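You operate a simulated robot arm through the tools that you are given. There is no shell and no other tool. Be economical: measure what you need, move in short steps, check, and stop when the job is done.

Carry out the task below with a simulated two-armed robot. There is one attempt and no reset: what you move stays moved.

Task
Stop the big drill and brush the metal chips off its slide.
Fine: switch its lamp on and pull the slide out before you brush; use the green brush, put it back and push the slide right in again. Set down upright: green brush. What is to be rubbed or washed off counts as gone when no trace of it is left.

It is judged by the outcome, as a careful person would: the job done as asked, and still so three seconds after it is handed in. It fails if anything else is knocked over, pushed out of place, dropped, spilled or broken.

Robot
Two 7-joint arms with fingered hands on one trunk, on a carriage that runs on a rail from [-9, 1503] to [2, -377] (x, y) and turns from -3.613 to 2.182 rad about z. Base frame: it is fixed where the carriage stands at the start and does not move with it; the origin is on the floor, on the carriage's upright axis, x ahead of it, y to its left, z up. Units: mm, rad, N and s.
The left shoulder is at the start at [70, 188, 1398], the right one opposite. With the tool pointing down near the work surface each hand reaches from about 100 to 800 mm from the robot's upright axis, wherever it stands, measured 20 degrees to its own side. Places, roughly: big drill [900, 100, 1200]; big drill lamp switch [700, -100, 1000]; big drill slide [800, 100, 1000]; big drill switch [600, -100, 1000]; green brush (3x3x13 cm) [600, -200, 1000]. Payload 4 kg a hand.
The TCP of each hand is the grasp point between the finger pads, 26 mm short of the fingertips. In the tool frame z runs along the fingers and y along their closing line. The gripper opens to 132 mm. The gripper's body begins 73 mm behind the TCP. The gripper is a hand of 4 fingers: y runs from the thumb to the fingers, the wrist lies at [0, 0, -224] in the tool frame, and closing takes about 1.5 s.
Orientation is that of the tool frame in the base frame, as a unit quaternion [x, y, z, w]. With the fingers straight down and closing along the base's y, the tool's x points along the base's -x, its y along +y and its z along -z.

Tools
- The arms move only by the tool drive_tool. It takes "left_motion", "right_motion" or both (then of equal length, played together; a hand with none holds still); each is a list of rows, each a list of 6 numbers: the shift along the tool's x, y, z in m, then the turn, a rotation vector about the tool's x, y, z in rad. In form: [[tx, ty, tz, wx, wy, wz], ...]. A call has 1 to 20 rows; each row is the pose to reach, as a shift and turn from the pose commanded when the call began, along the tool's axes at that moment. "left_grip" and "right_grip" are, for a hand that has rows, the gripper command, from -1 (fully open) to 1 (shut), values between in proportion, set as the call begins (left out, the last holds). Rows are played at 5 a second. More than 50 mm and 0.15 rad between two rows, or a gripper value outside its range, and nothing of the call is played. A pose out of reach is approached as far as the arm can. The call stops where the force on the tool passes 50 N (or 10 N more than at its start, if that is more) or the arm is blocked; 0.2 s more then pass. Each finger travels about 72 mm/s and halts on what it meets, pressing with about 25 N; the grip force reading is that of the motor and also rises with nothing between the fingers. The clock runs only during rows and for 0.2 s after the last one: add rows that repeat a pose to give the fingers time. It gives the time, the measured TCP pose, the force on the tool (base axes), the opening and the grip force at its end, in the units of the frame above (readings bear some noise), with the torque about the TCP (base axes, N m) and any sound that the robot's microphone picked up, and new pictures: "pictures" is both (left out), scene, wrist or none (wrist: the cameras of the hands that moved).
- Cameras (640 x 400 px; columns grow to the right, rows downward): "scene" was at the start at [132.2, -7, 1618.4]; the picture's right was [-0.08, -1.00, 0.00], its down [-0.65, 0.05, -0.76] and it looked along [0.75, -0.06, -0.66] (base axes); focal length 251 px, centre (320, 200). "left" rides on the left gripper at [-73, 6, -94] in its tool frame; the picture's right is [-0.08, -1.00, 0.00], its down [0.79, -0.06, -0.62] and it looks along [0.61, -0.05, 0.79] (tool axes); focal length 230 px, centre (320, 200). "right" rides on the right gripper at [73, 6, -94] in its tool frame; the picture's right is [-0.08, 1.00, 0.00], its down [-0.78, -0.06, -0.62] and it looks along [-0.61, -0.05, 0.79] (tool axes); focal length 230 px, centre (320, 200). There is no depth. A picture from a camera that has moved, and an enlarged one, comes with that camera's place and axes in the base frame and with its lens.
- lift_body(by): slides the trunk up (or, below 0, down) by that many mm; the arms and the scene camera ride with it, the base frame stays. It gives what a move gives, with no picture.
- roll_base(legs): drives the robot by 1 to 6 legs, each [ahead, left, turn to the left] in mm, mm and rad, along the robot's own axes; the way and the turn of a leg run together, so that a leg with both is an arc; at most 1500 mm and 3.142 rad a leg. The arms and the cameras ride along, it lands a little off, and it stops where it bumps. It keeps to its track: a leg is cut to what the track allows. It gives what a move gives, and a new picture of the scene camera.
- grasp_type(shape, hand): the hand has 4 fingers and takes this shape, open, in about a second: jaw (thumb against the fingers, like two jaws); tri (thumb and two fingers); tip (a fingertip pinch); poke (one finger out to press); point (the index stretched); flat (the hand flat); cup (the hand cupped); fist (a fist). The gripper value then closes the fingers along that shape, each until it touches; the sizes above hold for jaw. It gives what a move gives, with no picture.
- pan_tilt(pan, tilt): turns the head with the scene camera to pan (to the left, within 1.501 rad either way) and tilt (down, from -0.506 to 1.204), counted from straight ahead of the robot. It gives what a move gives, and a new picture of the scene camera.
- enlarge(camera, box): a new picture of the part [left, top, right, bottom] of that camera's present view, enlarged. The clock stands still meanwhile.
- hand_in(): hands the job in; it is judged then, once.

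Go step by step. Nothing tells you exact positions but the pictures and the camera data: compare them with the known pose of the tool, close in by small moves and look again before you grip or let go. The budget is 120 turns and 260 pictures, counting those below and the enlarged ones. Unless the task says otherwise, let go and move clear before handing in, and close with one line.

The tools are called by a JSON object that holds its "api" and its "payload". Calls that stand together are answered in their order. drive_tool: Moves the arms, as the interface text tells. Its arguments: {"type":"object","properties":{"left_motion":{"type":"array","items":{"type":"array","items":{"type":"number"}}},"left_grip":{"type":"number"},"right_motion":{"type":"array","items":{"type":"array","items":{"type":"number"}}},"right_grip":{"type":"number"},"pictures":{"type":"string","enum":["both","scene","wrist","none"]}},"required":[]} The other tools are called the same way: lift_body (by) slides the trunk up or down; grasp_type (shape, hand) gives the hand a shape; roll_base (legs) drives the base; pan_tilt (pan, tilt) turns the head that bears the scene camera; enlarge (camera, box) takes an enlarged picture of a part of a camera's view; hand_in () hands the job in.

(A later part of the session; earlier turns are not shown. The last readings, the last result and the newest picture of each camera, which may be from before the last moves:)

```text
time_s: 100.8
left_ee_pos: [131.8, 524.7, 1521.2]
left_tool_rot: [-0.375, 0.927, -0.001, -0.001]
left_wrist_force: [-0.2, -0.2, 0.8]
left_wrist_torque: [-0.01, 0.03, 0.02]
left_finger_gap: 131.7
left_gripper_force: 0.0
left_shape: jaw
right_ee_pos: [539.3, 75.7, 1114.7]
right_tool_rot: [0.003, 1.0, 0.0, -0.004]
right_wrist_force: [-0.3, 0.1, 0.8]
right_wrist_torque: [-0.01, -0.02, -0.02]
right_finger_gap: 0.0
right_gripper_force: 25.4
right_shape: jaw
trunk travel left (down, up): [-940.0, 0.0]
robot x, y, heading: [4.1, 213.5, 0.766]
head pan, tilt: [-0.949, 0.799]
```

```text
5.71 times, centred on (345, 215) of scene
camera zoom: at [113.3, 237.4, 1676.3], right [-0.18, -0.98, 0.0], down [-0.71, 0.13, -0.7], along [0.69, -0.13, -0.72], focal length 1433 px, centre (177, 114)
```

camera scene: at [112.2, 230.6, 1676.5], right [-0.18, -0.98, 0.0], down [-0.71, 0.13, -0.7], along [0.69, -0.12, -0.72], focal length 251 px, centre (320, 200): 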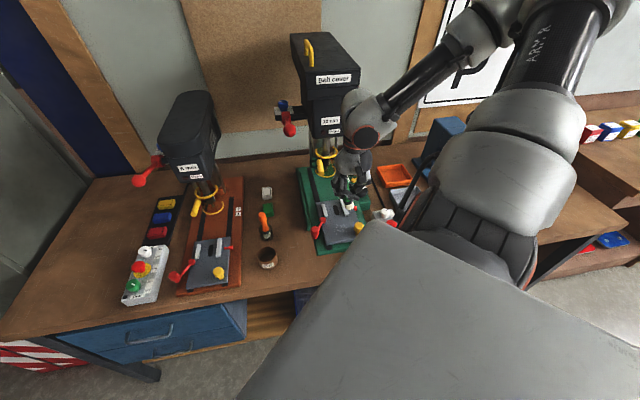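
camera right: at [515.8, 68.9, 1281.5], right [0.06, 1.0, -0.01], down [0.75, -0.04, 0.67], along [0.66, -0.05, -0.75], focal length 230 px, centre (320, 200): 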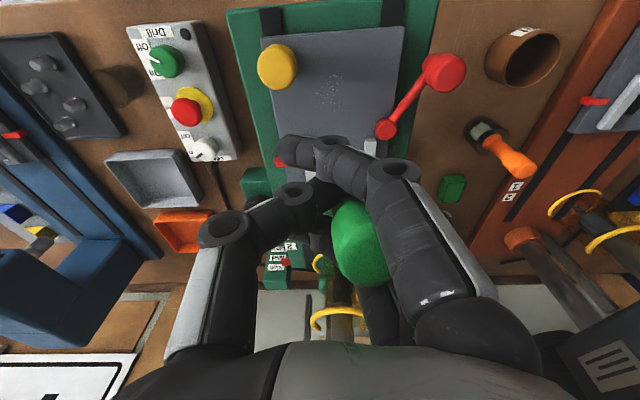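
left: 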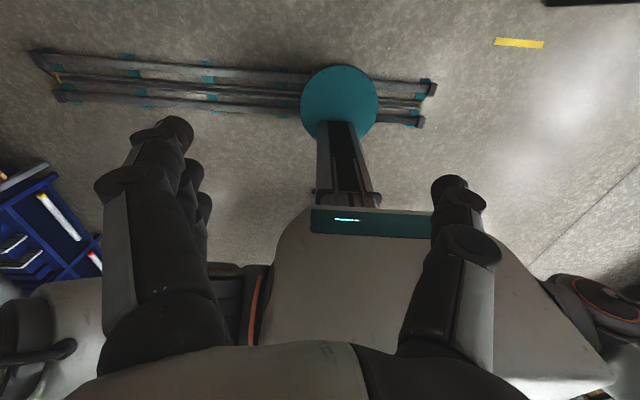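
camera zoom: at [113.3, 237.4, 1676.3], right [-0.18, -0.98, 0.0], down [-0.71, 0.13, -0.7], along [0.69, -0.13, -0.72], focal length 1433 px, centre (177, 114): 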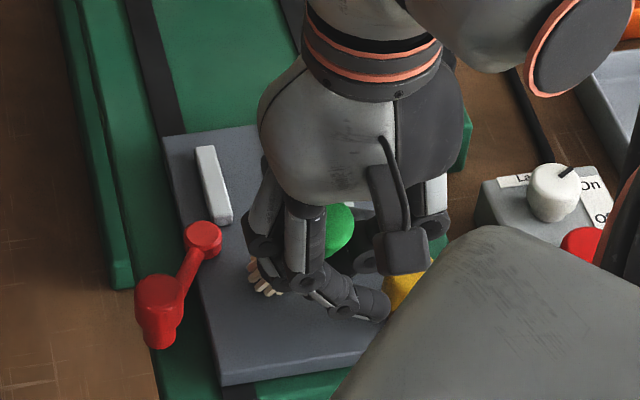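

The brush is leaning more in the grip now. I'll lift and check chips and brush.

{"api": "drive_tool", "payload": {"right_motion": [[0, 0, -0.03, 0, 0, 0], [0, 0, -0.06, 0, 0, 0], [-0.03, -0.01, -0.08, 0, 0, 0], [-0.06, -0.02, -0.08, 0, 0, 0]], "pictures": "wrist"}}

{"api": "enlarge", "payload": {"camera": "scene", "box": [310, 170, 390, 250]}}

{"api": "enlarge", "payload": {"camera": "right", "box": [240, 40, 420, 290]}}

```text
time_s: 101.8
left_ee_pos: [132.2, 522.5, 1522.6]
left_tool_rot: [-0.375, 0.927, -0.001, 0.0]
left_wrist_force: [-0.2, 0.2, 0.2]
left_wrist_torque: [0.02, 0.02, 0.01]
left_finger_gap: 131.8
left_gripper_force: 0.0
left_shape: jaw
right_ee_pos: [601.5, 49.8, 1194.8]
right_tool_rot: [-0.002, 1.0, 0.0, -0.002]
right_wrist_force: [-1.1, -0.1, -1.1]
right_wrist_torque: [0.05, -0.01, -0.03]
right_finger_gap: 0.0
right_gripper_force: 24.9
right_shape: jaw
right hand out of reach, approached as far as the arm can: row 3
trunk travel left (down, up): [-940.0, 0.0]
robot x, y, heading: [-3.3, 210.5, 0.769]
head pan, tilt: [-0.949, 0.799]
camera right: at [528.7, 53.7, 1289.2], right [0.07, 1.0, 0.0], down [0.79, -0.06, 0.61], along [0.61, -0.04, -0.79], focal length 230 px, centre (320, 200)
```

right: 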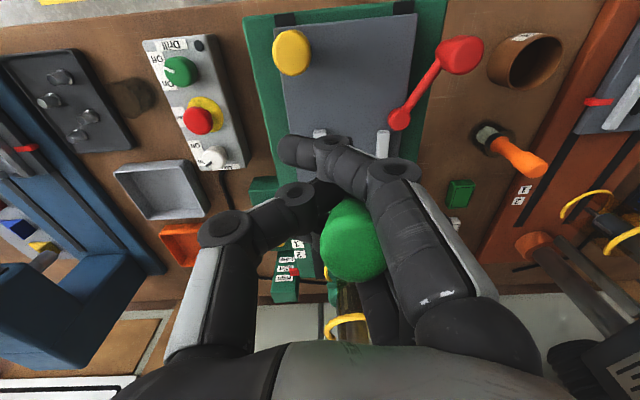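

```text
5.00 times, centred on (350, 210) of scene
camera zoom: at [113.9, 233.4, 1676.2], right [-0.18, -0.98, 0.0], down [-0.71, 0.13, -0.7], along [0.68, -0.13, -0.72], focal length 1254 px, centre (170, 150)
```

zoom: 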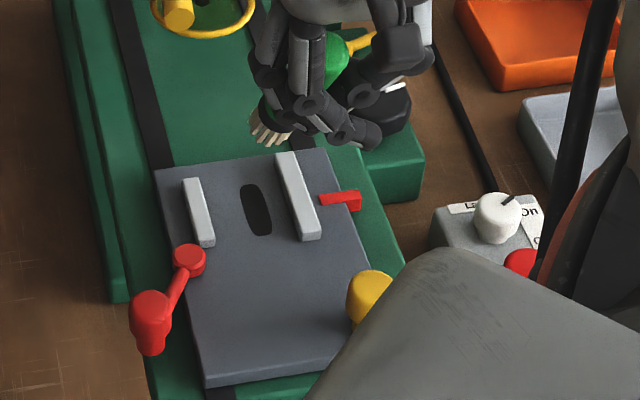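

```text
1.60 times, centred on (330, 165) of right
camera zoom: at [528.7, 53.7, 1289.2], right [0.07, 1.0, 0.0], down [0.79, -0.06, 0.61], along [0.61, -0.04, -0.79], focal length 368 px, centre (304, 256)
```

zoom: 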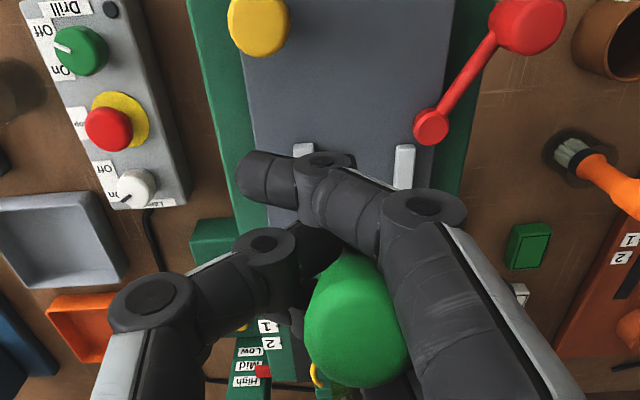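

The plate looks clean. One closer look for any traces.

{"api": "enlarge", "payload": {"camera": "scene", "box": [345, 215, 375, 245]}}

{"api": "enlarge", "payload": {"camera": "right", "box": [300, 40, 410, 140]}}

{"api": "enlarge", "payload": {"camera": "scene", "box": [355, 165, 405, 205]}}

```text
13.33 times, centred on (360, 230) of scene
camera zoom: at [113.9, 233.4, 1676.2], right [-0.18, -0.98, 0.0], down [-0.71, 0.13, -0.7], along [0.68, -0.13, -0.72], focal length 3345 px, centre (-213, -200)
```

zoom: 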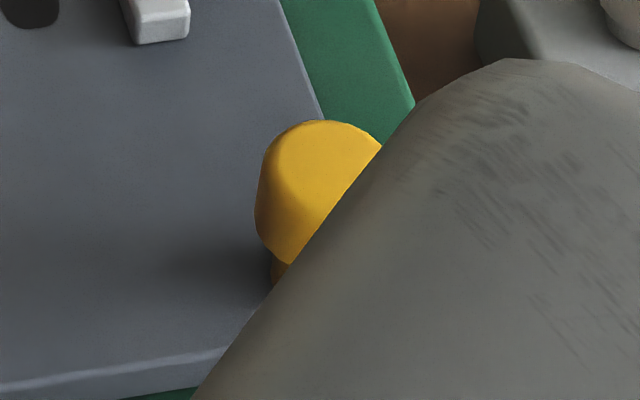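

```text
4.00 times, centred on (355, 90) of right
camera zoom: at [528.7, 53.7, 1289.2], right [0.07, 1.0, 0.0], down [0.79, -0.06, 0.61], along [0.61, -0.04, -0.79], focal length 920 px, centre (180, 640)
```

zoom: 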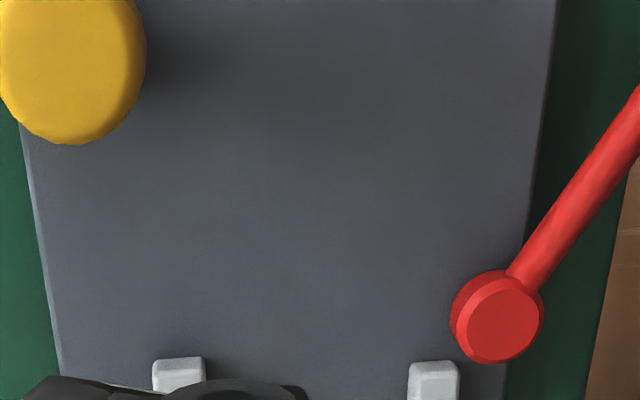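

```text
10.00 times, centred on (380, 185) of scene
camera zoom: at [113.9, 233.4, 1676.2], right [-0.18, -0.98, 0.0], down [-0.71, 0.13, -0.7], along [0.68, -0.13, -0.72], focal length 2508 px, centre (-280, 350)
```

zoom: 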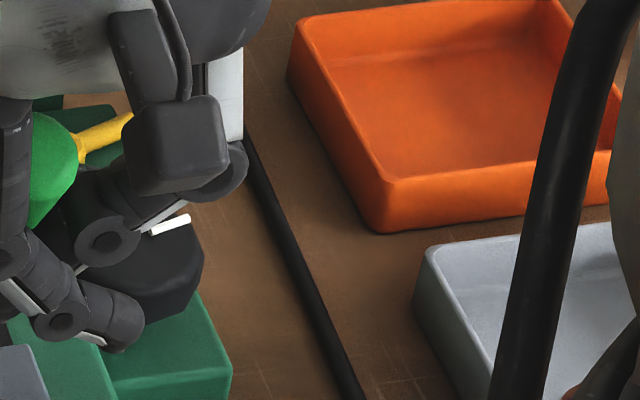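

The plate is clean with no trace left. Now I'll drive back to the brush's cup and then straighten the brush by tilting the hand.

{"api": "roll_base", "payload": {"legs": [[-205, -211, 0]]}}

{"api": "enlarge", "payload": {"camera": "scene", "box": [320, 150, 400, 230]}}

{"api": "enlarge", "payload": {"camera": "right", "box": [220, 20, 420, 300]}}

```text
time_s: 103.8
left_ee_pos: [132.9, 232.5, 1521.4]
left_tool_rot: [-0.375, 0.927, -0.002, 0.0]
left_wrist_force: [-0.1, -0.6, 0.7]
left_wrist_torque: [-0.03, 0.01, -0.01]
left_finger_gap: 131.7
left_gripper_force: 0.1
left_shape: jaw
right_ee_pos: [601.3, -240.8, 1194.9]
right_tool_rot: [0.002, 1.0, 0.0, -0.004]
right_wrist_force: [-0.8, 0.9, 0.0]
right_wrist_torque: [-0.01, 0.01, -0.01]
right_finger_gap: 0.0
right_gripper_force: 25.3
right_shape: jaw
trunk travel left (down, up): [-940.0, 0.0]
robot x, y, heading: [2.2, -77.5, 0.765]
head pan, tilt: [-0.949, 0.799]
camera scene: at [114.0, -55.8, 1676.3], right [-0.18, -0.98, 0.0], down [-0.71, 0.13, -0.7], along [0.69, -0.13, -0.72], focal length 251 px, centre (320, 200)
```

scene: 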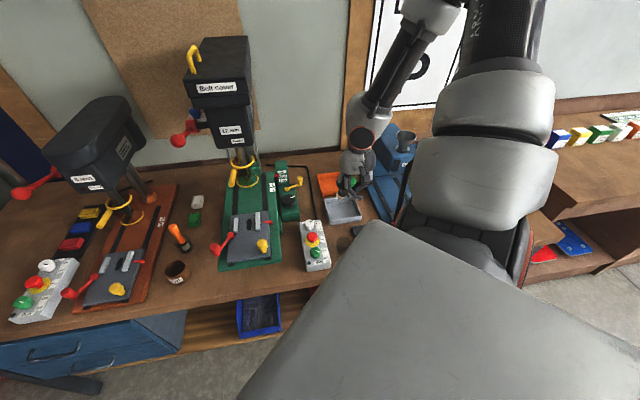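

```text
5.00 times, centred on (360, 190) of scene
camera zoom: at [114.0, -55.8, 1676.3], right [-0.18, -0.98, 0.0], down [-0.71, 0.13, -0.7], along [0.69, -0.13, -0.72], focal length 1254 px, centre (120, 250)
```

zoom: 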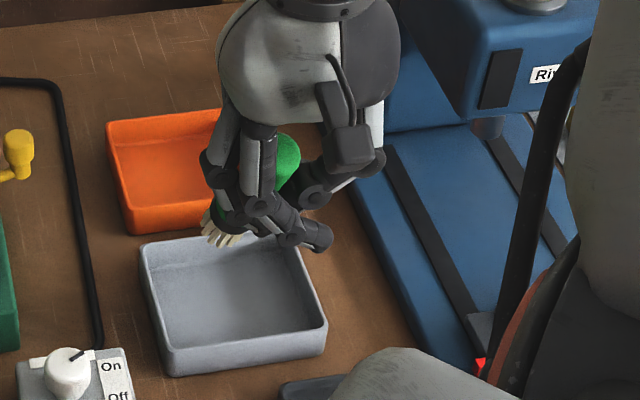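

```text
1.43 times, centred on (320, 160) of right
camera zoom: at [528.8, -236.4, 1290.2], right [0.08, 1.0, 0.0], down [0.79, -0.06, 0.61], along [0.61, -0.05, -0.79], focal length 329 px, centre (320, 257)
```

zoom: 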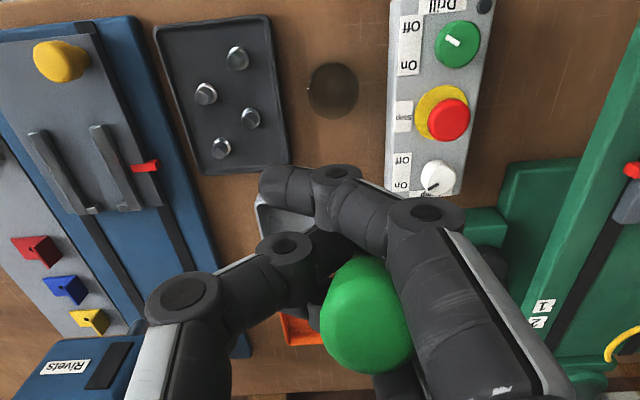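

The brush axis leans about 16° forward and 18° left at the bristles. I'll rotate the hand to bring it vertical, then lower the trunk and compare.

{"api": "drive_tool", "payload": {"right_motion": [[0.005, 0.002, 0, 0.08, 0.07, 0], [0.01, 0.004, 0, 0.16, 0.14, 0], [0.015, 0.006, 0, 0.24, 0.21, 0], [0.018, 0.007, 0, 0.33, 0.29, 0], [0.018, 0.007, 0, 0.33, 0.29, 0]], "pictures": "none"}}

{"api": "lift_body", "payload": {"by": -75}}

{"api": "enlarge", "payload": {"camera": "scene", "box": [310, 150, 400, 250]}}

{"api": "enlarge", "payload": {"camera": "right", "box": [180, 20, 460, 300]}}

```text
time_s: 105.0
left_ee_pos: [132.4, 229.0, 1521.7]
left_tool_rot: [-0.375, 0.927, 0.0, 0.001]
left_wrist_force: [0.7, -0.3, 0.4]
left_wrist_torque: [0.0, 0.01, 0.02]
left_finger_gap: 131.7
left_gripper_force: 0.0
left_shape: jaw
right_ee_pos: [583.5, -236.8, 1194.9]
right_tool_rot: [0.002, 0.975, -0.163, -0.148]
right_wrist_force: [0.3, 1.9, -0.6]
right_wrist_torque: [-0.01, 0.02, -0.02]
right_finger_gap: 0.0
right_gripper_force: 25.2
right_shape: jaw
trunk travel left (down, up): [-940.0, 0.0]
robot x, y, heading: [-4.1, -81.1, 0.769]
head pan, tilt: [-0.949, 0.799]
```

```text
time_s: 106.2
left_ee_pos: [131.9, 228.6, 1446.7]
left_tool_rot: [-0.375, 0.927, -0.001, 0.0]
left_wrist_force: [0.4, -0.6, -0.7]
left_wrist_torque: [0.0, 0.0, 0.01]
left_finger_gap: 132.0
left_gripper_force: 0.1
left_shape: jaw
right_ee_pos: [582.3, -236.0, 1120.6]
right_tool_rot: [0.002, 0.976, -0.163, -0.147]
right_wrist_force: [-0.4, 0.3, -0.4]
right_wrist_torque: [-0.02, 0.03, 0.02]
right_finger_gap: 0.2
right_gripper_force: 25.1
right_shape: jaw
trunk travel left (down, up): [-865.0, 75.0]
robot x, y, heading: [-0.7, -82.6, 0.769]
head pan, tilt: [-0.949, 0.799]
```

```text
4.00 times, centred on (355, 200) of scene
camera zoom: at [114.2, -59.8, 1601.4], right [-0.18, -0.98, 0.0], down [-0.71, 0.13, -0.7], along [0.69, -0.13, -0.72], focal length 1003 px, centre (180, 200)
```

zoom: 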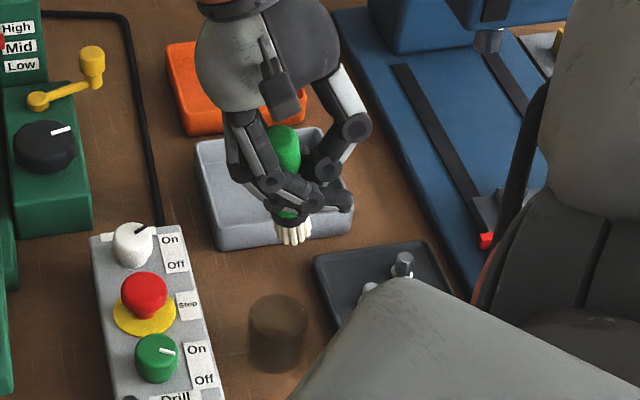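

```text
1.43 times, centred on (320, 160) of right
camera zoom: at [540.0, -199.1, 1224.1], right [0.03, 0.94, -0.34], down [0.93, 0.1, 0.35], along [0.36, -0.33, -0.87], focal length 329 px, centre (320, 257)
```

zoom: 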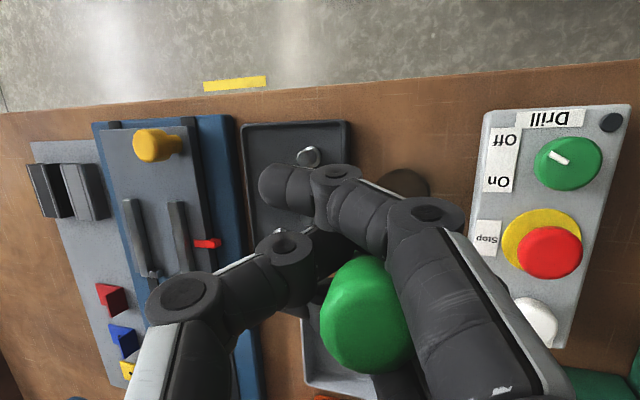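

The brush is now nearly vertical, over-rotated about 9° sideways. I'll correct that and centre it over the cup.

{"api": "drive_tool", "payload": {"right_motion": [[0.0015, -0.004, 0.002, -0.08, 0, 0], [0.0034, -0.0083, 0.004, -0.155, 0, 0], [0.0034, -0.0083, 0.004, -0.155, 0, 0]], "pictures": "none"}}

{"api": "enlarge", "payload": {"camera": "scene", "box": [320, 160, 390, 250]}}

{"api": "enlarge", "payload": {"camera": "right", "box": [180, 20, 460, 300]}}

```text
time_s: 107.0
left_ee_pos: [132.6, 229.6, 1447.7]
left_tool_rot: [-0.375, 0.927, 0.0, 0.0]
left_wrist_force: [0.7, 0.2, 0.5]
left_wrist_torque: [-0.01, 0.0, 0.02]
left_finger_gap: 131.9
left_gripper_force: 0.1
left_shape: jaw
right_ee_pos: [577.5, -244.1, 1119.9]
right_tool_rot: [0.013, 0.985, -0.086, -0.146]
right_wrist_force: [0.4, 0.3, -0.4]
right_wrist_torque: [0.0, -0.01, 0.07]
right_finger_gap: 0.0
right_gripper_force: 25.1
right_shape: jaw
trunk travel left (down, up): [-865.0, 75.0]
robot x, y, heading: [2.7, -80.8, 0.768]
head pan, tilt: [-0.949, 0.799]
```

```text
4.44 times, centred on (355, 205) of scene
camera zoom: at [114.2, -58.0, 1601.4], right [-0.18, -0.98, 0.0], down [-0.71, 0.13, -0.7], along [0.69, -0.13, -0.72], focal length 1115 px, centre (164, 178)
```

zoom: 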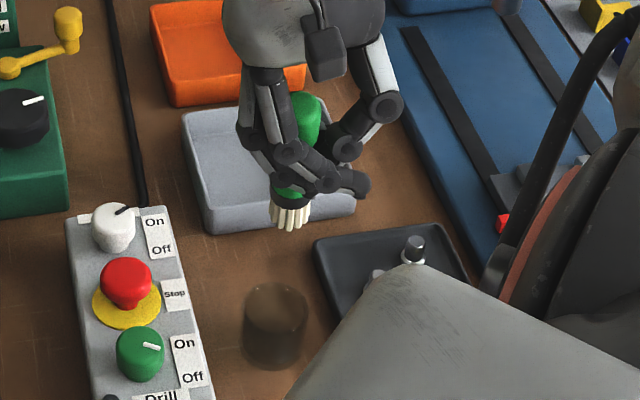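

```text
1.43 times, centred on (320, 160) of right
camera zoom: at [536.3, -220.4, 1228.8], right [0.07, 0.98, -0.2], down [0.93, 0.0, 0.37], along [0.36, -0.21, -0.91], focal length 329 px, centre (320, 257)
```

zoom: 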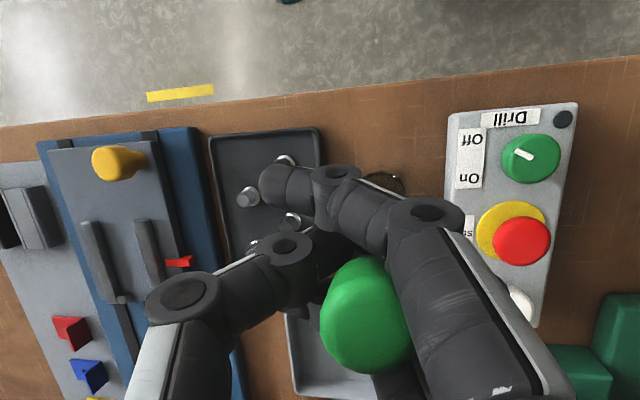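

Brush is vertical within a few degrees. I'll lower it straight down with a 4 mm shift, stopping just above the cup's rim to check.

{"api": "drive_tool", "payload": {"right_motion": [[-0.0074, 0.0037, 0.02, 0, 0, 0], [-0.0149, 0.0075, 0.04, 0, 0, 0], [-0.0223, 0.0112, 0.0599, 0, 0, 0], [-0.0223, 0.0112, 0.0599, 0, 0, 0]], "pictures": "none"}}

{"api": "enlarge", "payload": {"camera": "scene", "box": [320, 180, 390, 250]}}

{"api": "enlarge", "payload": {"camera": "right", "box": [220, 40, 420, 240]}}

```text
time_s: 108.0
left_ee_pos: [131.6, 229.0, 1446.6]
left_tool_rot: [-0.375, 0.927, 0.0, 0.0]
left_wrist_force: [-0.3, 0.5, -0.3]
left_wrist_torque: [0.0, 0.01, 0.01]
left_finger_gap: 131.9
left_gripper_force: 0.1
left_shape: jaw
right_ee_pos: [581.6, -246.5, 1055.4]
right_tool_rot: [0.014, 0.985, -0.086, -0.147]
right_wrist_force: [-0.1, 0.7, 0.2]
right_wrist_torque: [-0.01, -0.03, 0.02]
right_finger_gap: 0.0
right_gripper_force: 24.8
right_shape: jaw
trunk travel left (down, up): [-865.0, 75.0]
robot x, y, heading: [1.8, -78.0, 0.767]
head pan, tilt: [-0.949, 0.799]
```

```text
5.71 times, centred on (355, 215) of scene
camera zoom: at [113.6, -60.0, 1601.5], right [-0.18, -0.98, 0.0], down [-0.71, 0.13, -0.7], along [0.69, -0.13, -0.72], focal length 1433 px, centre (120, 114)
```

zoom: 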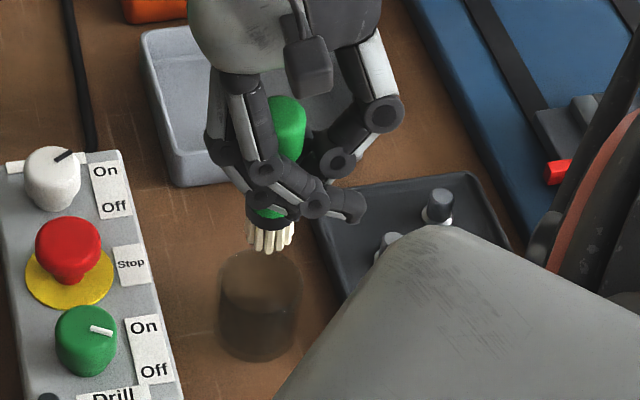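

```text
2.00 times, centred on (320, 140) of right
camera zoom: at [540.0, -221.8, 1164.1], right [0.08, 0.98, -0.2], down [0.93, 0.0, 0.37], along [0.36, -0.21, -0.91], focal length 460 px, centre (320, 320)
```

zoom: 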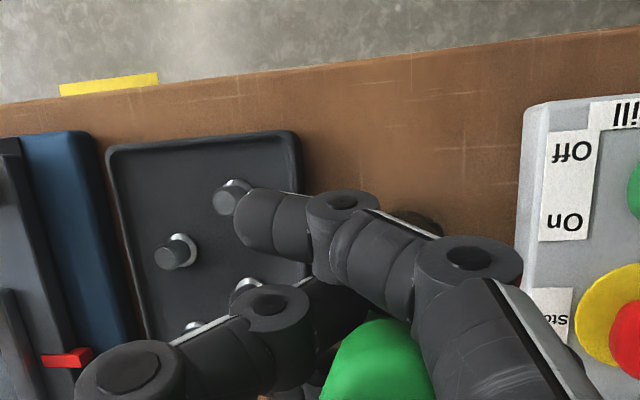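

The bristles are over the cup's mouth within a few mm. I'll lower 50 mm into it, watching the force.

{"api": "drive_tool", "payload": {"right_motion": [[-0.0035, 0.002, 0.009, 0, 0, 0], [-0.0069, 0.0039, 0.0184, 0, 0, 0], [-0.0103, 0.0058, 0.0276, 0, 0, 0], [-0.0137, 0.0077, 0.0368, 0, 0, 0], [-0.0171, 0.0096, 0.046, 0, 0, 0]], "pictures": "none"}}

{"api": "enlarge", "payload": {"camera": "scene", "box": [320, 180, 390, 250]}}

```text
time_s: 109.2
left_ee_pos: [130.1, 229.4, 1447.5]
left_tool_rot: [-0.375, 0.927, -0.001, 0.0]
left_wrist_force: [0.6, 0.0, -0.8]
left_wrist_torque: [-0.02, -0.01, -0.01]
left_finger_gap: 131.7
left_gripper_force: 0.1
left_shape: jaw
right_ee_pos: [584.5, -245.7, 1007.5]
right_tool_rot: [0.014, 0.985, -0.086, -0.148]
right_wrist_force: [-5.4, 1.4, 11.1]
right_wrist_torque: [0.08, 0.06, 0.02]
right_finger_gap: 0.0
right_gripper_force: 25.0
right_shape: jaw
trunk travel left (down, up): [-865.0, 75.0]
robot x, y, heading: [2.0, -81.0, 0.767]
head pan, tilt: [-0.949, 0.799]
```

```text
5.71 times, centred on (355, 215) of scene
camera zoom: at [112.2, -59.4, 1601.7], right [-0.18, -0.98, 0.0], down [-0.7, 0.13, -0.7], along [0.69, -0.13, -0.72], focal length 1433 px, centre (120, 114)
```

zoom: 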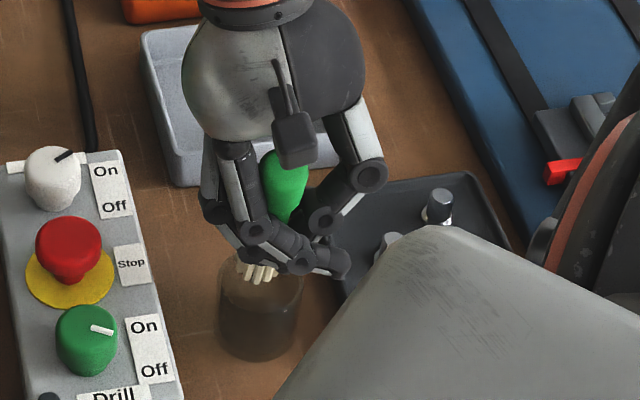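

The bristles met the rim (11 N) and the brush turned a bit. I'll back up 35 mm and look closely again.

{"api": "drive_tool", "payload": {"right_motion": [[0.005, -0.003, -0.0165, 0, 0, 0], [0.01, -0.006, -0.033, 0, 0, 0], [0.01, -0.006, -0.033, 0, 0, 0]], "pictures": "none"}}

{"api": "pan_tilt", "payload": {"pan": -1.05, "tilt": 0.75}}

{"api": "enlarge", "payload": {"camera": "scene", "box": [280, 180, 350, 250]}}

```text
time_s: 110.0
left_ee_pos: [132.7, 229.4, 1446.9]
left_tool_rot: [-0.376, 0.927, -0.001, 0.001]
left_wrist_force: [-0.4, 0.2, 0.4]
left_wrist_torque: [0.01, -0.04, -0.02]
left_finger_gap: 131.8
left_gripper_force: 0.0
left_shape: jaw
right_ee_pos: [584.9, -244.8, 1039.5]
right_tool_rot: [0.014, 0.985, -0.087, -0.147]
right_wrist_force: [0.3, 0.2, -0.5]
right_wrist_torque: [-0.03, 0.0, 0.02]
right_finger_gap: 0.2
right_gripper_force: 25.1
right_shape: jaw
trunk travel left (down, up): [-865.0, 75.0]
robot x, y, heading: [0.1, -75.4, 0.769]
head pan, tilt: [-0.949, 0.799]
```

```text
time_s: 110.6
left_ee_pos: [133.0, 229.8, 1447.3]
left_tool_rot: [-0.376, 0.927, 0.0, -0.001]
left_wrist_force: [0.2, -1.2, 1.0]
left_wrist_torque: [0.0, -0.01, 0.0]
left_finger_gap: 131.9
left_gripper_force: 0.0
left_shape: jaw
right_ee_pos: [585.5, -246.6, 1039.5]
right_tool_rot: [0.013, 0.985, -0.087, -0.147]
right_wrist_force: [-0.3, 0.3, -0.9]
right_wrist_torque: [0.01, -0.01, 0.03]
right_finger_gap: 0.0
right_gripper_force: 24.6
right_shape: jaw
trunk travel left (down, up): [-865.0, 75.0]
robot x, y, heading: [-1.0, -80.8, 0.769]
head pan, tilt: [-1.051, 0.75]
camera scene: at [114.6, -68.3, 1605.4], right [-0.28, -0.96, 0.0], down [-0.66, 0.19, -0.73], along [0.7, -0.2, -0.68], focal length 251 px, centre (320, 200)
```

scene: 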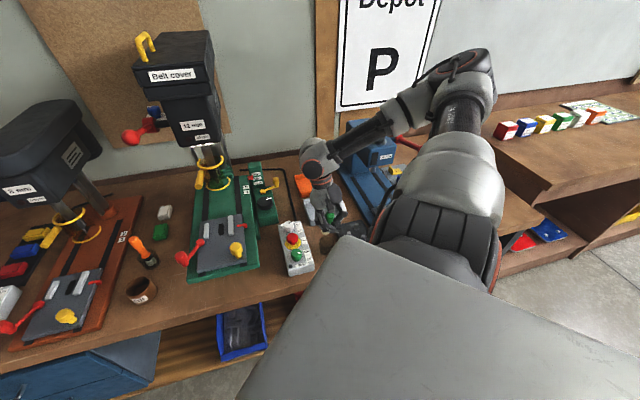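

```text
5.71 times, centred on (315, 215) of scene
camera zoom: at [114.6, -68.3, 1605.4], right [-0.28, -0.96, 0.0], down [-0.66, 0.19, -0.73], along [0.7, -0.2, -0.68], focal length 1433 px, centre (349, 114)
```

zoom: 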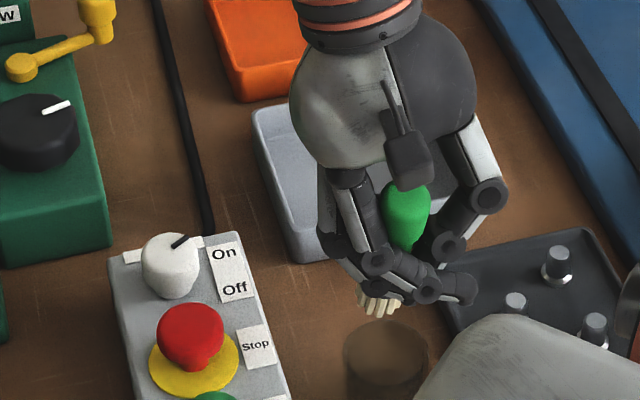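

The brush now leans about 9° left and 5° forward. I'll rotate to correct and shift to keep the bristles over the cup.

{"api": "drive_tool", "payload": {"right_motion": [[0, 0.004, -0.001, 0.08, 0.04, 0.016], [0, 0.008, -0.001, 0.157, 0.079, 0.033], [0, 0.008, -0.001, 0.157, 0.079, 0.033]], "pictures": "none"}}

{"api": "enlarge", "payload": {"camera": "scene", "box": [290, 190, 360, 260]}}

{"api": "enlarge", "payload": {"camera": "right", "box": [220, 40, 420, 240]}}

```text
time_s: 111.4
left_ee_pos: [130.8, 229.6, 1446.3]
left_tool_rot: [-0.375, 0.927, -0.001, 0.001]
left_wrist_force: [-0.6, 0.0, -0.5]
left_wrist_torque: [-0.01, 0.0, -0.02]
left_finger_gap: 131.8
left_gripper_force: 0.2
left_shape: jaw
right_ee_pos: [584.6, -235.8, 1039.7]
right_tool_rot: [0.022, 0.969, -0.165, -0.184]
right_wrist_force: [0.3, 0.4, -0.8]
right_wrist_torque: [0.0, 0.0, 0.0]
right_finger_gap: 0.0
right_gripper_force: 24.7
right_shape: jaw
trunk travel left (down, up): [-865.0, 75.0]
robot x, y, heading: [4.5, -73.9, 0.769]
head pan, tilt: [-1.051, 0.75]
```

```text
5.71 times, centred on (325, 225) of scene
camera zoom: at [113.2, -67.7, 1605.5], right [-0.28, -0.96, 0.0], down [-0.65, 0.19, -0.73], along [0.7, -0.2, -0.68], focal length 1433 px, centre (291, 57)
```

zoom: 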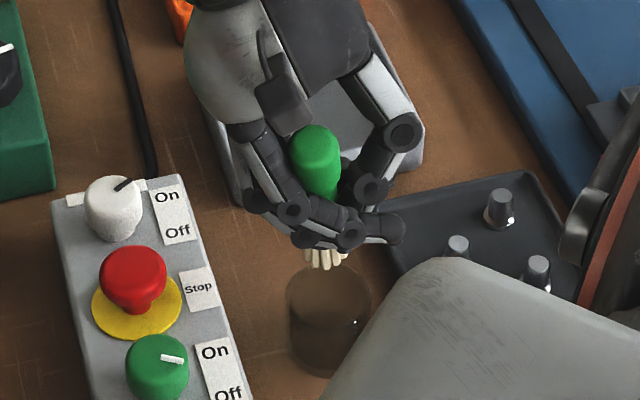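

```text
2.00 times, centred on (320, 140) of right
camera zoom: at [551.4, -195.3, 1146.4], right [0.05, 0.93, -0.35], down [0.96, 0.05, 0.29], along [0.29, -0.35, -0.89], focal length 460 px, centre (320, 320)
```

zoom: 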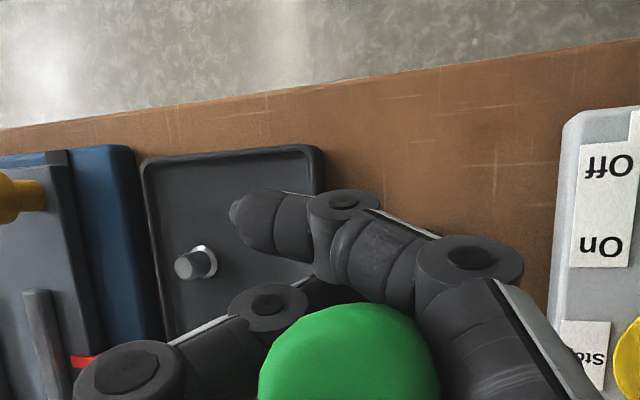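

By consistency of bulb and tip the brush still leans about 8° with the bristles forward, which explains the earlier far-rim contact. I'll tilt it back and shift 5 mm nearer.

{"api": "drive_tool", "payload": {"right_motion": [[0.003, -0.001, -0.001, 0.007, 0.066, -0.022], [0.0064, -0.0015, -0.0026, 0.0144, 0.132, -0.044], [0.0064, -0.0015, -0.0026, 0.0144, 0.132, -0.044]], "pictures": "none"}}

{"api": "enlarge", "payload": {"camera": "scene", "box": [295, 195, 345, 255]}}

{"api": "pan_tilt", "payload": {"pan": -1.05, "tilt": 0.6}}

```text
time_s: 112.2
left_ee_pos: [131.5, 229.8, 1447.4]
left_tool_rot: [-0.376, 0.927, -0.001, 0.0]
left_wrist_force: [0.0, 0.5, 0.1]
left_wrist_torque: [-0.02, -0.02, 0.0]
left_finger_gap: 131.9
left_gripper_force: 0.1
left_shape: jaw
right_ee_pos: [581.1, -237.5, 1045.2]
right_tool_rot: [0.01, 0.953, -0.167, -0.252]
right_wrist_force: [0.6, -0.2, -0.3]
right_wrist_torque: [0.03, -0.01, -0.02]
right_finger_gap: 0.0
right_gripper_force: 25.0
right_shape: jaw
trunk travel left (down, up): [-865.0, 75.0]
robot x, y, heading: [1.9, -79.3, 0.766]
head pan, tilt: [-1.051, 0.75]
```

```text
6.67 times, centred on (320, 225) of scene
camera zoom: at [113.7, -68.2, 1605.5], right [-0.28, -0.96, 0.0], down [-0.65, 0.19, -0.73], along [0.7, -0.2, -0.68], focal length 1672 px, centre (320, 33)
```

zoom: 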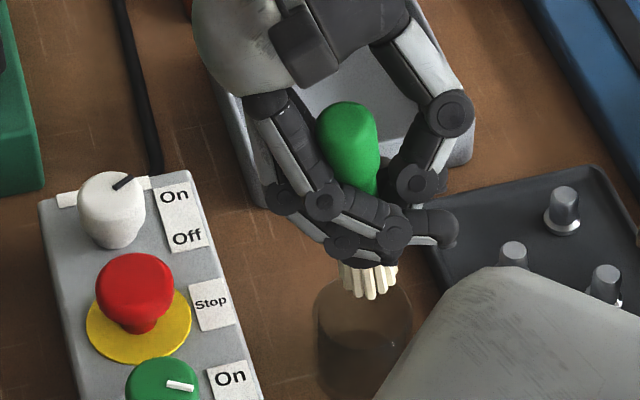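

```text
time_s: 112.9
left_ee_pos: [132.4, 230.4, 1446.6]
left_tool_rot: [-0.375, 0.927, -0.001, 0.0]
left_wrist_force: [-0.5, 0.8, 0.0]
left_wrist_torque: [0.01, 0.0, -0.01]
left_finger_gap: 132.0
left_gripper_force: 0.1
left_shape: jaw
right_ee_pos: [579.6, -237.2, 1043.9]
right_tool_rot: [0.01, 0.953, -0.167, -0.252]
right_wrist_force: [-0.5, -0.4, -0.5]
right_wrist_torque: [-0.01, 0.02, -0.01]
right_finger_gap: 0.0
right_gripper_force: 25.4
right_shape: jaw
trunk travel left (down, up): [-865.0, 75.0]
robot x, y, heading: [-0.9, -77.0, 0.763]
head pan, tilt: [-1.051, 0.6]
camera scene: at [119.4, -69.8, 1618.2], right [-0.28, -0.96, 0.0], down [-0.54, 0.16, -0.82], along [0.79, -0.23, -0.57], focal length 251 px, centre (320, 200)
```

scene: 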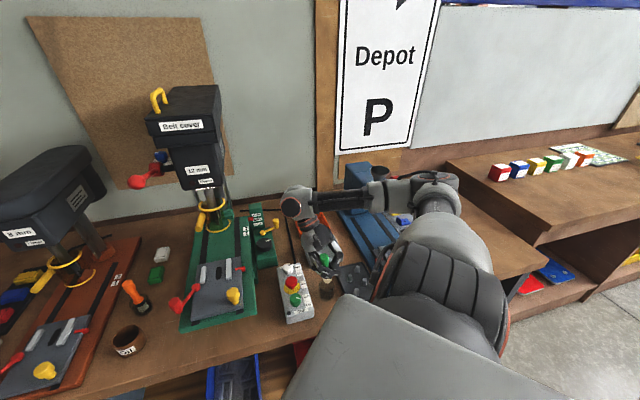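

Now vertical fore-aft; a 6° sideways lean remains. I'll correct that, centre over the cup, and lower 30 mm into it.

{"api": "drive_tool", "payload": {"right_motion": [[-0.0007, -0.0027, 0.0006, -0.043, -0.003, -0.024], [-0.0014, -0.0053, 0.0012, -0.087, -0.0065, -0.048], [-0.0062, -0.0021, 0.0094, -0.087, -0.0065, -0.048], [-0.0109, 0.0012, 0.0175, -0.087, -0.0065, -0.048], [-0.0157, 0.0044, 0.0257, -0.087, -0.0065, -0.048]], "pictures": "none"}}

{"api": "enlarge", "payload": {"camera": "scene", "box": [300, 240, 355, 310]}}

```text
time_s: 114.1
left_ee_pos: [132.6, 229.6, 1447.1]
left_tool_rot: [-0.376, 0.927, 0.0, 0.0]
left_wrist_force: [0.8, -0.1, -0.5]
left_wrist_torque: [-0.01, -0.01, 0.01]
left_finger_gap: 131.6
left_gripper_force: 0.0
left_shape: jaw
right_ee_pos: [581.5, -243.7, 1016.1]
right_tool_rot: [-0.003, 0.96, -0.119, -0.252]
right_wrist_force: [0.3, -0.7, -0.2]
right_wrist_torque: [0.01, -0.02, -0.01]
right_finger_gap: 0.0
right_gripper_force: 24.9
right_shape: jaw
trunk travel left (down, up): [-865.0, 75.0]
robot x, y, heading: [1.2, -83.0, 0.77]
head pan, tilt: [-1.051, 0.6]
```

```text
5.71 times, centred on (328, 275) of scene
camera zoom: at [119.3, -69.9, 1618.3], right [-0.28, -0.96, 0.0], down [-0.54, 0.16, -0.83], along [0.79, -0.23, -0.56], focal length 1433 px, centre (277, -229)
```

zoom: 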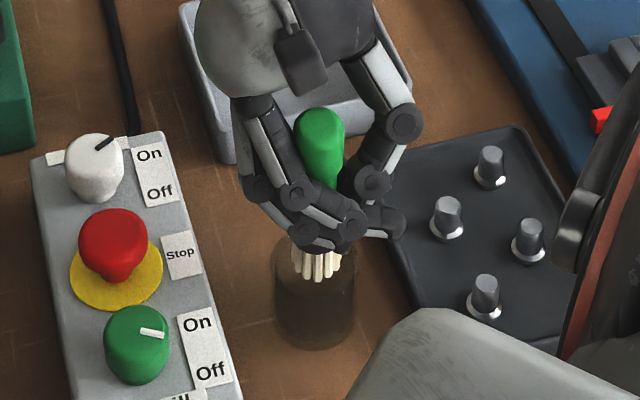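

The bristles are inside the cup with no contact force, the brush upright. I'll lower on gently to the cup's floor.

{"api": "drive_tool", "payload": {"right_motion": [[-0.0024, 0.0011, 0.0042, 0, 0, 0], [-0.0049, 0.0023, 0.0084, 0, 0, 0], [-0.0073, 0.0034, 0.0126, 0, 0, 0], [-0.0087, 0.0041, 0.0152, 0, 0, 0]], "pictures": "none"}}

{"api": "enlarge", "payload": {"camera": "scene", "box": [305, 250, 350, 305]}}

```text
time_s: 115.1
left_ee_pos: [133.0, 228.7, 1446.5]
left_tool_rot: [-0.376, 0.927, -0.001, 0.001]
left_wrist_force: [-0.3, 0.5, -0.2]
left_wrist_torque: [-0.01, -0.02, 0.0]
left_finger_gap: 131.6
left_gripper_force: 0.0
left_shape: jaw
right_ee_pos: [581.5, -242.8, 996.1]
right_tool_rot: [-0.004, 0.961, -0.119, -0.251]
right_wrist_force: [0.1, 0.0, -0.4]
right_wrist_torque: [0.0, -0.02, -0.01]
right_finger_gap: 0.0
right_gripper_force: 25.4
right_shape: jaw
trunk travel left (down, up): [-865.0, 75.0]
robot x, y, heading: [-0.9, -79.1, 0.764]
head pan, tilt: [-1.051, 0.6]
```

```text
7.27 times, centred on (328, 278) of scene
camera zoom: at [119.6, -69.7, 1618.3], right [-0.28, -0.96, 0.0], down [-0.54, 0.16, -0.83], along [0.79, -0.23, -0.57], focal length 1824 px, centre (266, -364)
```

zoom: 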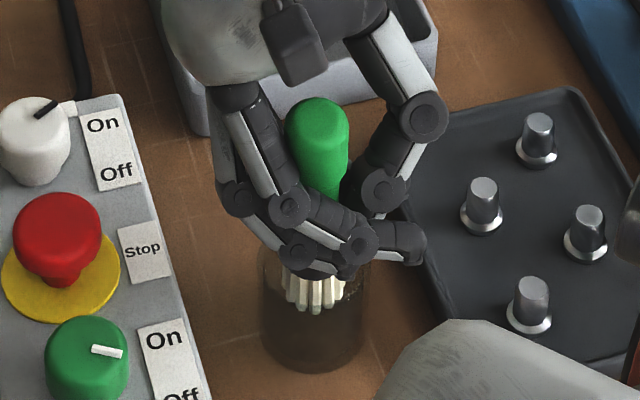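

A little further down, 8 mm, watching for finger contact with the rim.

{"api": "drive_tool", "payload": {"right_motion": [[-0.0015, 0.0007, 0.0025, 0, 0, 0], [-0.0029, 0.0014, 0.0051, 0, 0, 0], [-0.0039, 0.0018, 0.0067, 0, 0, 0]], "pictures": "none"}}

{"api": "enlarge", "payload": {"camera": "scene", "box": [305, 250, 350, 305]}}

```text
time_s: 115.9
left_ee_pos: [132.3, 229.0, 1446.5]
left_tool_rot: [-0.375, 0.927, 0.0, 0.0]
left_wrist_force: [0.5, -0.3, -0.3]
left_wrist_torque: [0.02, 0.03, 0.03]
left_finger_gap: 131.6
left_gripper_force: 0.1
left_shape: jaw
right_ee_pos: [581.9, -241.6, 987.8]
right_tool_rot: [-0.002, 0.96, -0.118, -0.252]
right_wrist_force: [-0.8, -0.4, 0.4]
right_wrist_torque: [-0.04, -0.03, 0.0]
right_finger_gap: 0.2
right_gripper_force: 24.9
right_shape: jaw
trunk travel left (down, up): [-865.0, 75.0]
robot x, y, heading: [0.8, -78.1, 0.771]
head pan, tilt: [-1.051, 0.6]
```

```text
7.27 times, centred on (328, 278) of scene
camera zoom: at [119.5, -69.7, 1618.3], right [-0.28, -0.96, 0.0], down [-0.54, 0.16, -0.83], along [0.79, -0.23, -0.56], focal length 1824 px, centre (266, -364)
```

zoom: 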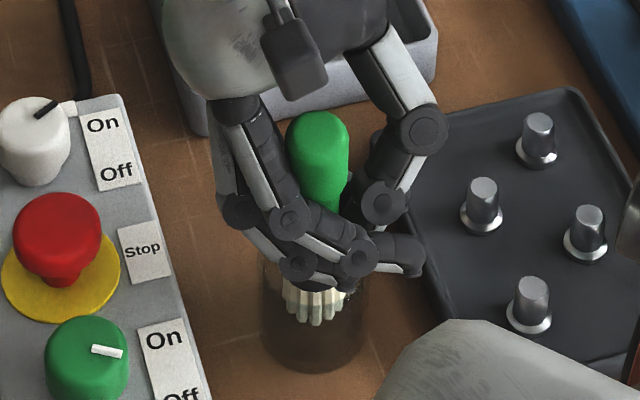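

No contact yet. Another 8 mm.

{"api": "drive_tool", "payload": {"right_motion": [[-0.0015, 0.0007, 0.0025, 0, 0, 0], [-0.0029, 0.0014, 0.0051, 0, 0, 0], [-0.0039, 0.0018, 0.0067, 0, 0, 0]], "pictures": "none"}}

{"api": "enlarge", "payload": {"camera": "scene", "box": [305, 250, 350, 305]}}

```text
time_s: 116.7
left_ee_pos: [131.9, 229.3, 1447.3]
left_tool_rot: [-0.375, 0.927, -0.001, 0.002]
left_wrist_force: [-0.2, 0.3, 0.8]
left_wrist_torque: [0.02, 0.01, 0.0]
left_finger_gap: 131.6
left_gripper_force: 0.0
left_shape: jaw
right_ee_pos: [582.4, -241.1, 981.1]
right_tool_rot: [-0.002, 0.961, -0.118, -0.252]
right_wrist_force: [0.2, -0.6, -0.5]
right_wrist_torque: [-0.03, 0.0, -0.02]
right_finger_gap: 0.1
right_gripper_force: 25.1
right_shape: jaw
trunk travel left (down, up): [-865.0, 75.0]
robot x, y, heading: [0.2, -77.8, 0.766]
head pan, tilt: [-1.051, 0.6]
```

```text
7.27 times, centred on (328, 278) of scene
camera zoom: at [119.5, -69.7, 1618.3], right [-0.28, -0.96, 0.0], down [-0.54, 0.16, -0.83], along [0.79, -0.23, -0.56], focal length 1824 px, centre (266, -364)
```

zoom: 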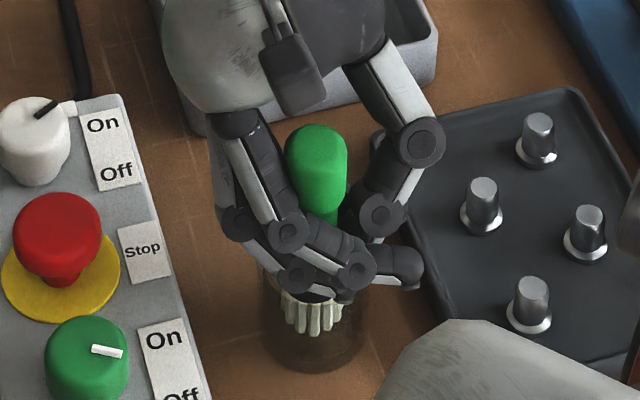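

Nearly at the floor. 6 mm more.

{"api": "drive_tool", "payload": {"right_motion": [[-0.0015, 0.0007, 0.0025, 0, 0, 0], [-0.0029, 0.0014, 0.0051, 0, 0, 0], [-0.0029, 0.0014, 0.0051, 0, 0, 0]], "pictures": "none"}}

{"api": "enlarge", "payload": {"camera": "scene", "box": [305, 250, 350, 305]}}

```text
time_s: 117.5
left_ee_pos: [130.8, 229.6, 1445.9]
left_tool_rot: [-0.375, 0.927, -0.001, 0.001]
left_wrist_force: [0.0, -0.3, -0.1]
left_wrist_torque: [-0.01, 0.04, 0.0]
left_finger_gap: 131.5
left_gripper_force: 0.2
left_shape: jaw
right_ee_pos: [581.9, -241.2, 975.2]
right_tool_rot: [-0.003, 0.96, -0.119, -0.252]
right_wrist_force: [-0.2, 0.1, -0.9]
right_wrist_torque: [-0.05, -0.01, 0.0]
right_finger_gap: 0.1
right_gripper_force: 24.8
right_shape: jaw
trunk travel left (down, up): [-865.0, 75.0]
robot x, y, heading: [-0.8, -80.9, 0.764]
head pan, tilt: [-1.051, 0.6]
```

```text
7.27 times, centred on (328, 278) of scene
camera zoom: at [119.4, -69.7, 1618.3], right [-0.28, -0.96, 0.0], down [-0.54, 0.16, -0.83], along [0.79, -0.23, -0.56], focal length 1824 px, centre (266, -364)
```

zoom: 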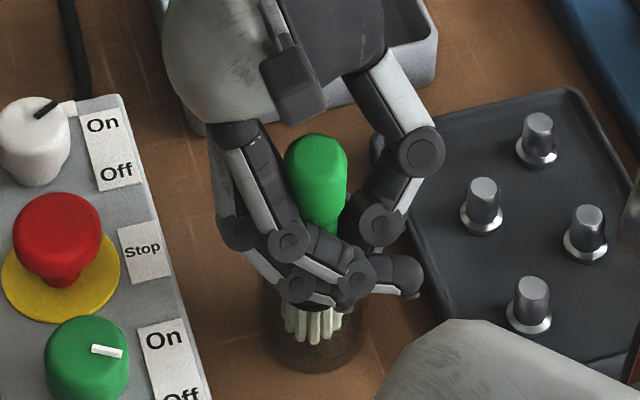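

Still free. Another 5 mm, in small rows.

{"api": "drive_tool", "payload": {"right_motion": [[-0.001, 0.0005, 0.0017, 0, 0, 0], [-0.0019, 0.0009, 0.0034, 0, 0, 0], [-0.0029, 0.0014, 0.0051, 0, 0, 0]], "pictures": "none"}}

{"api": "enlarge", "payload": {"camera": "scene", "box": [305, 250, 350, 305]}}

```text
time_s: 118.3
left_ee_pos: [130.2, 229.9, 1447.4]
left_tool_rot: [-0.375, 0.927, -0.002, 0.001]
left_wrist_force: [-0.1, -0.4, -1.3]
left_wrist_torque: [0.0, 0.01, 0.0]
left_finger_gap: 131.8
left_gripper_force: 0.2
left_shape: jaw
right_ee_pos: [580.4, -241.3, 969.5]
right_tool_rot: [-0.002, 0.961, -0.119, -0.251]
right_wrist_force: [-1.9, 0.9, 18.5]
right_wrist_torque: [0.27, 0.05, -0.01]
right_finger_gap: 0.0
right_gripper_force: 25.0
right_shape: jaw
trunk travel left (down, up): [-865.0, 75.0]
robot x, y, heading: [2.6, -77.7, 0.772]
head pan, tilt: [-1.051, 0.6]
```

```text
7.27 times, centred on (328, 278) of scene
camera zoom: at [116.2, -68.8, 1618.8], right [-0.28, -0.96, 0.0], down [-0.54, 0.16, -0.83], along [0.79, -0.23, -0.56], focal length 1824 px, centre (266, -364)
```

zoom: 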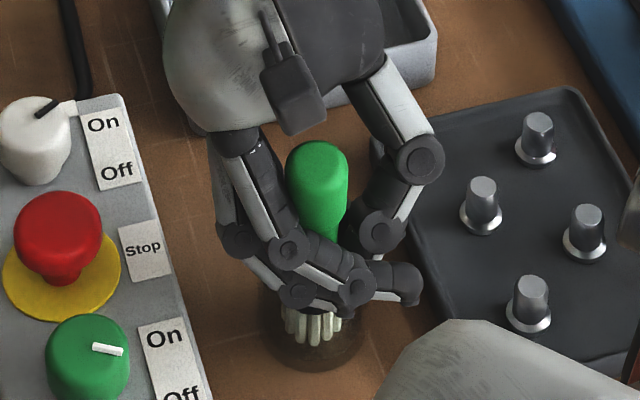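

Floor contact (18 N). I'll ease up 2 mm and open the fingers moderately.

{"api": "drive_tool", "payload": {"right_motion": [[0.001, -0.0005, -0.0017, 0, 0, 0], [0.001, -0.0005, -0.0017, 0, 0, 0], [0.001, -0.0005, -0.0017, 0, 0, 0], [0.001, -0.0005, -0.0017, 0, 0, 0], [0.001, -0.0005, -0.0017, 0, 0, 0]], "right_grip": 0.2, "pictures": "wrist"}}

{"api": "enlarge", "payload": {"camera": "scene", "box": [305, 250, 350, 305]}}

```text
time_s: 119.5
left_ee_pos: [130.1, 224.1, 1448.5]
left_tool_rot: [-0.375, 0.927, 0.0, 0.002]
left_wrist_force: [-0.2, 0.3, 0.5]
left_wrist_torque: [0.04, -0.03, -0.01]
left_finger_gap: 131.9
left_gripper_force: 0.1
left_shape: jaw
right_ee_pos: [580.1, -246.5, 973.2]
right_tool_rot: [-0.003, 0.961, -0.119, -0.25]
right_wrist_force: [2.0, -27.3, 28.3]
right_wrist_torque: [-0.09, 0.02, -0.1]
right_finger_gap: 43.1
right_gripper_force: 0.1
right_shape: jaw
trunk travel left (down, up): [-865.0, 75.0]
robot x, y, heading: [-2.4, -80.6, 0.768]
head pan, tilt: [-1.051, 0.6]
camera right: at [561.6, -216.3, 1086.0], right [0.0, 0.96, -0.26], down [0.99, 0.04, 0.16], along [0.16, -0.26, -0.95], focal length 230 px, centre (320, 200)
```

right: 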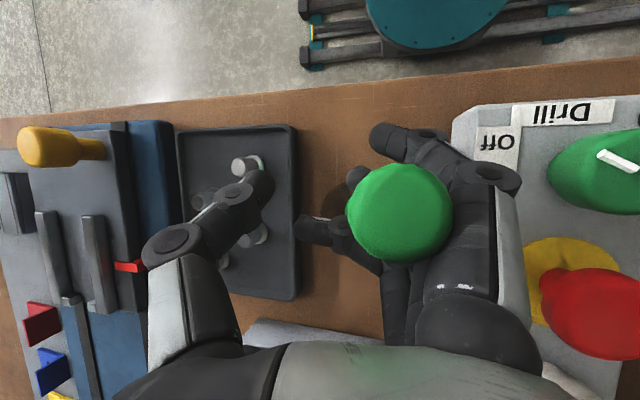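

```text
7.27 times, centred on (328, 278) of scene
camera zoom: at [115.9, -74.4, 1618.7], right [-0.28, -0.96, 0.0], down [-0.54, 0.16, -0.83], along [0.79, -0.23, -0.56], focal length 1824 px, centre (266, -364)
```

zoom: 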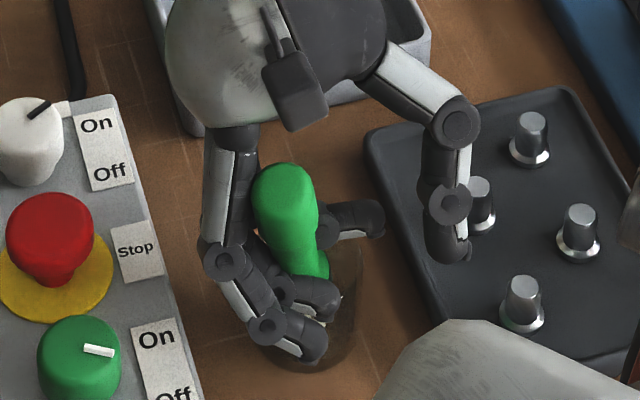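

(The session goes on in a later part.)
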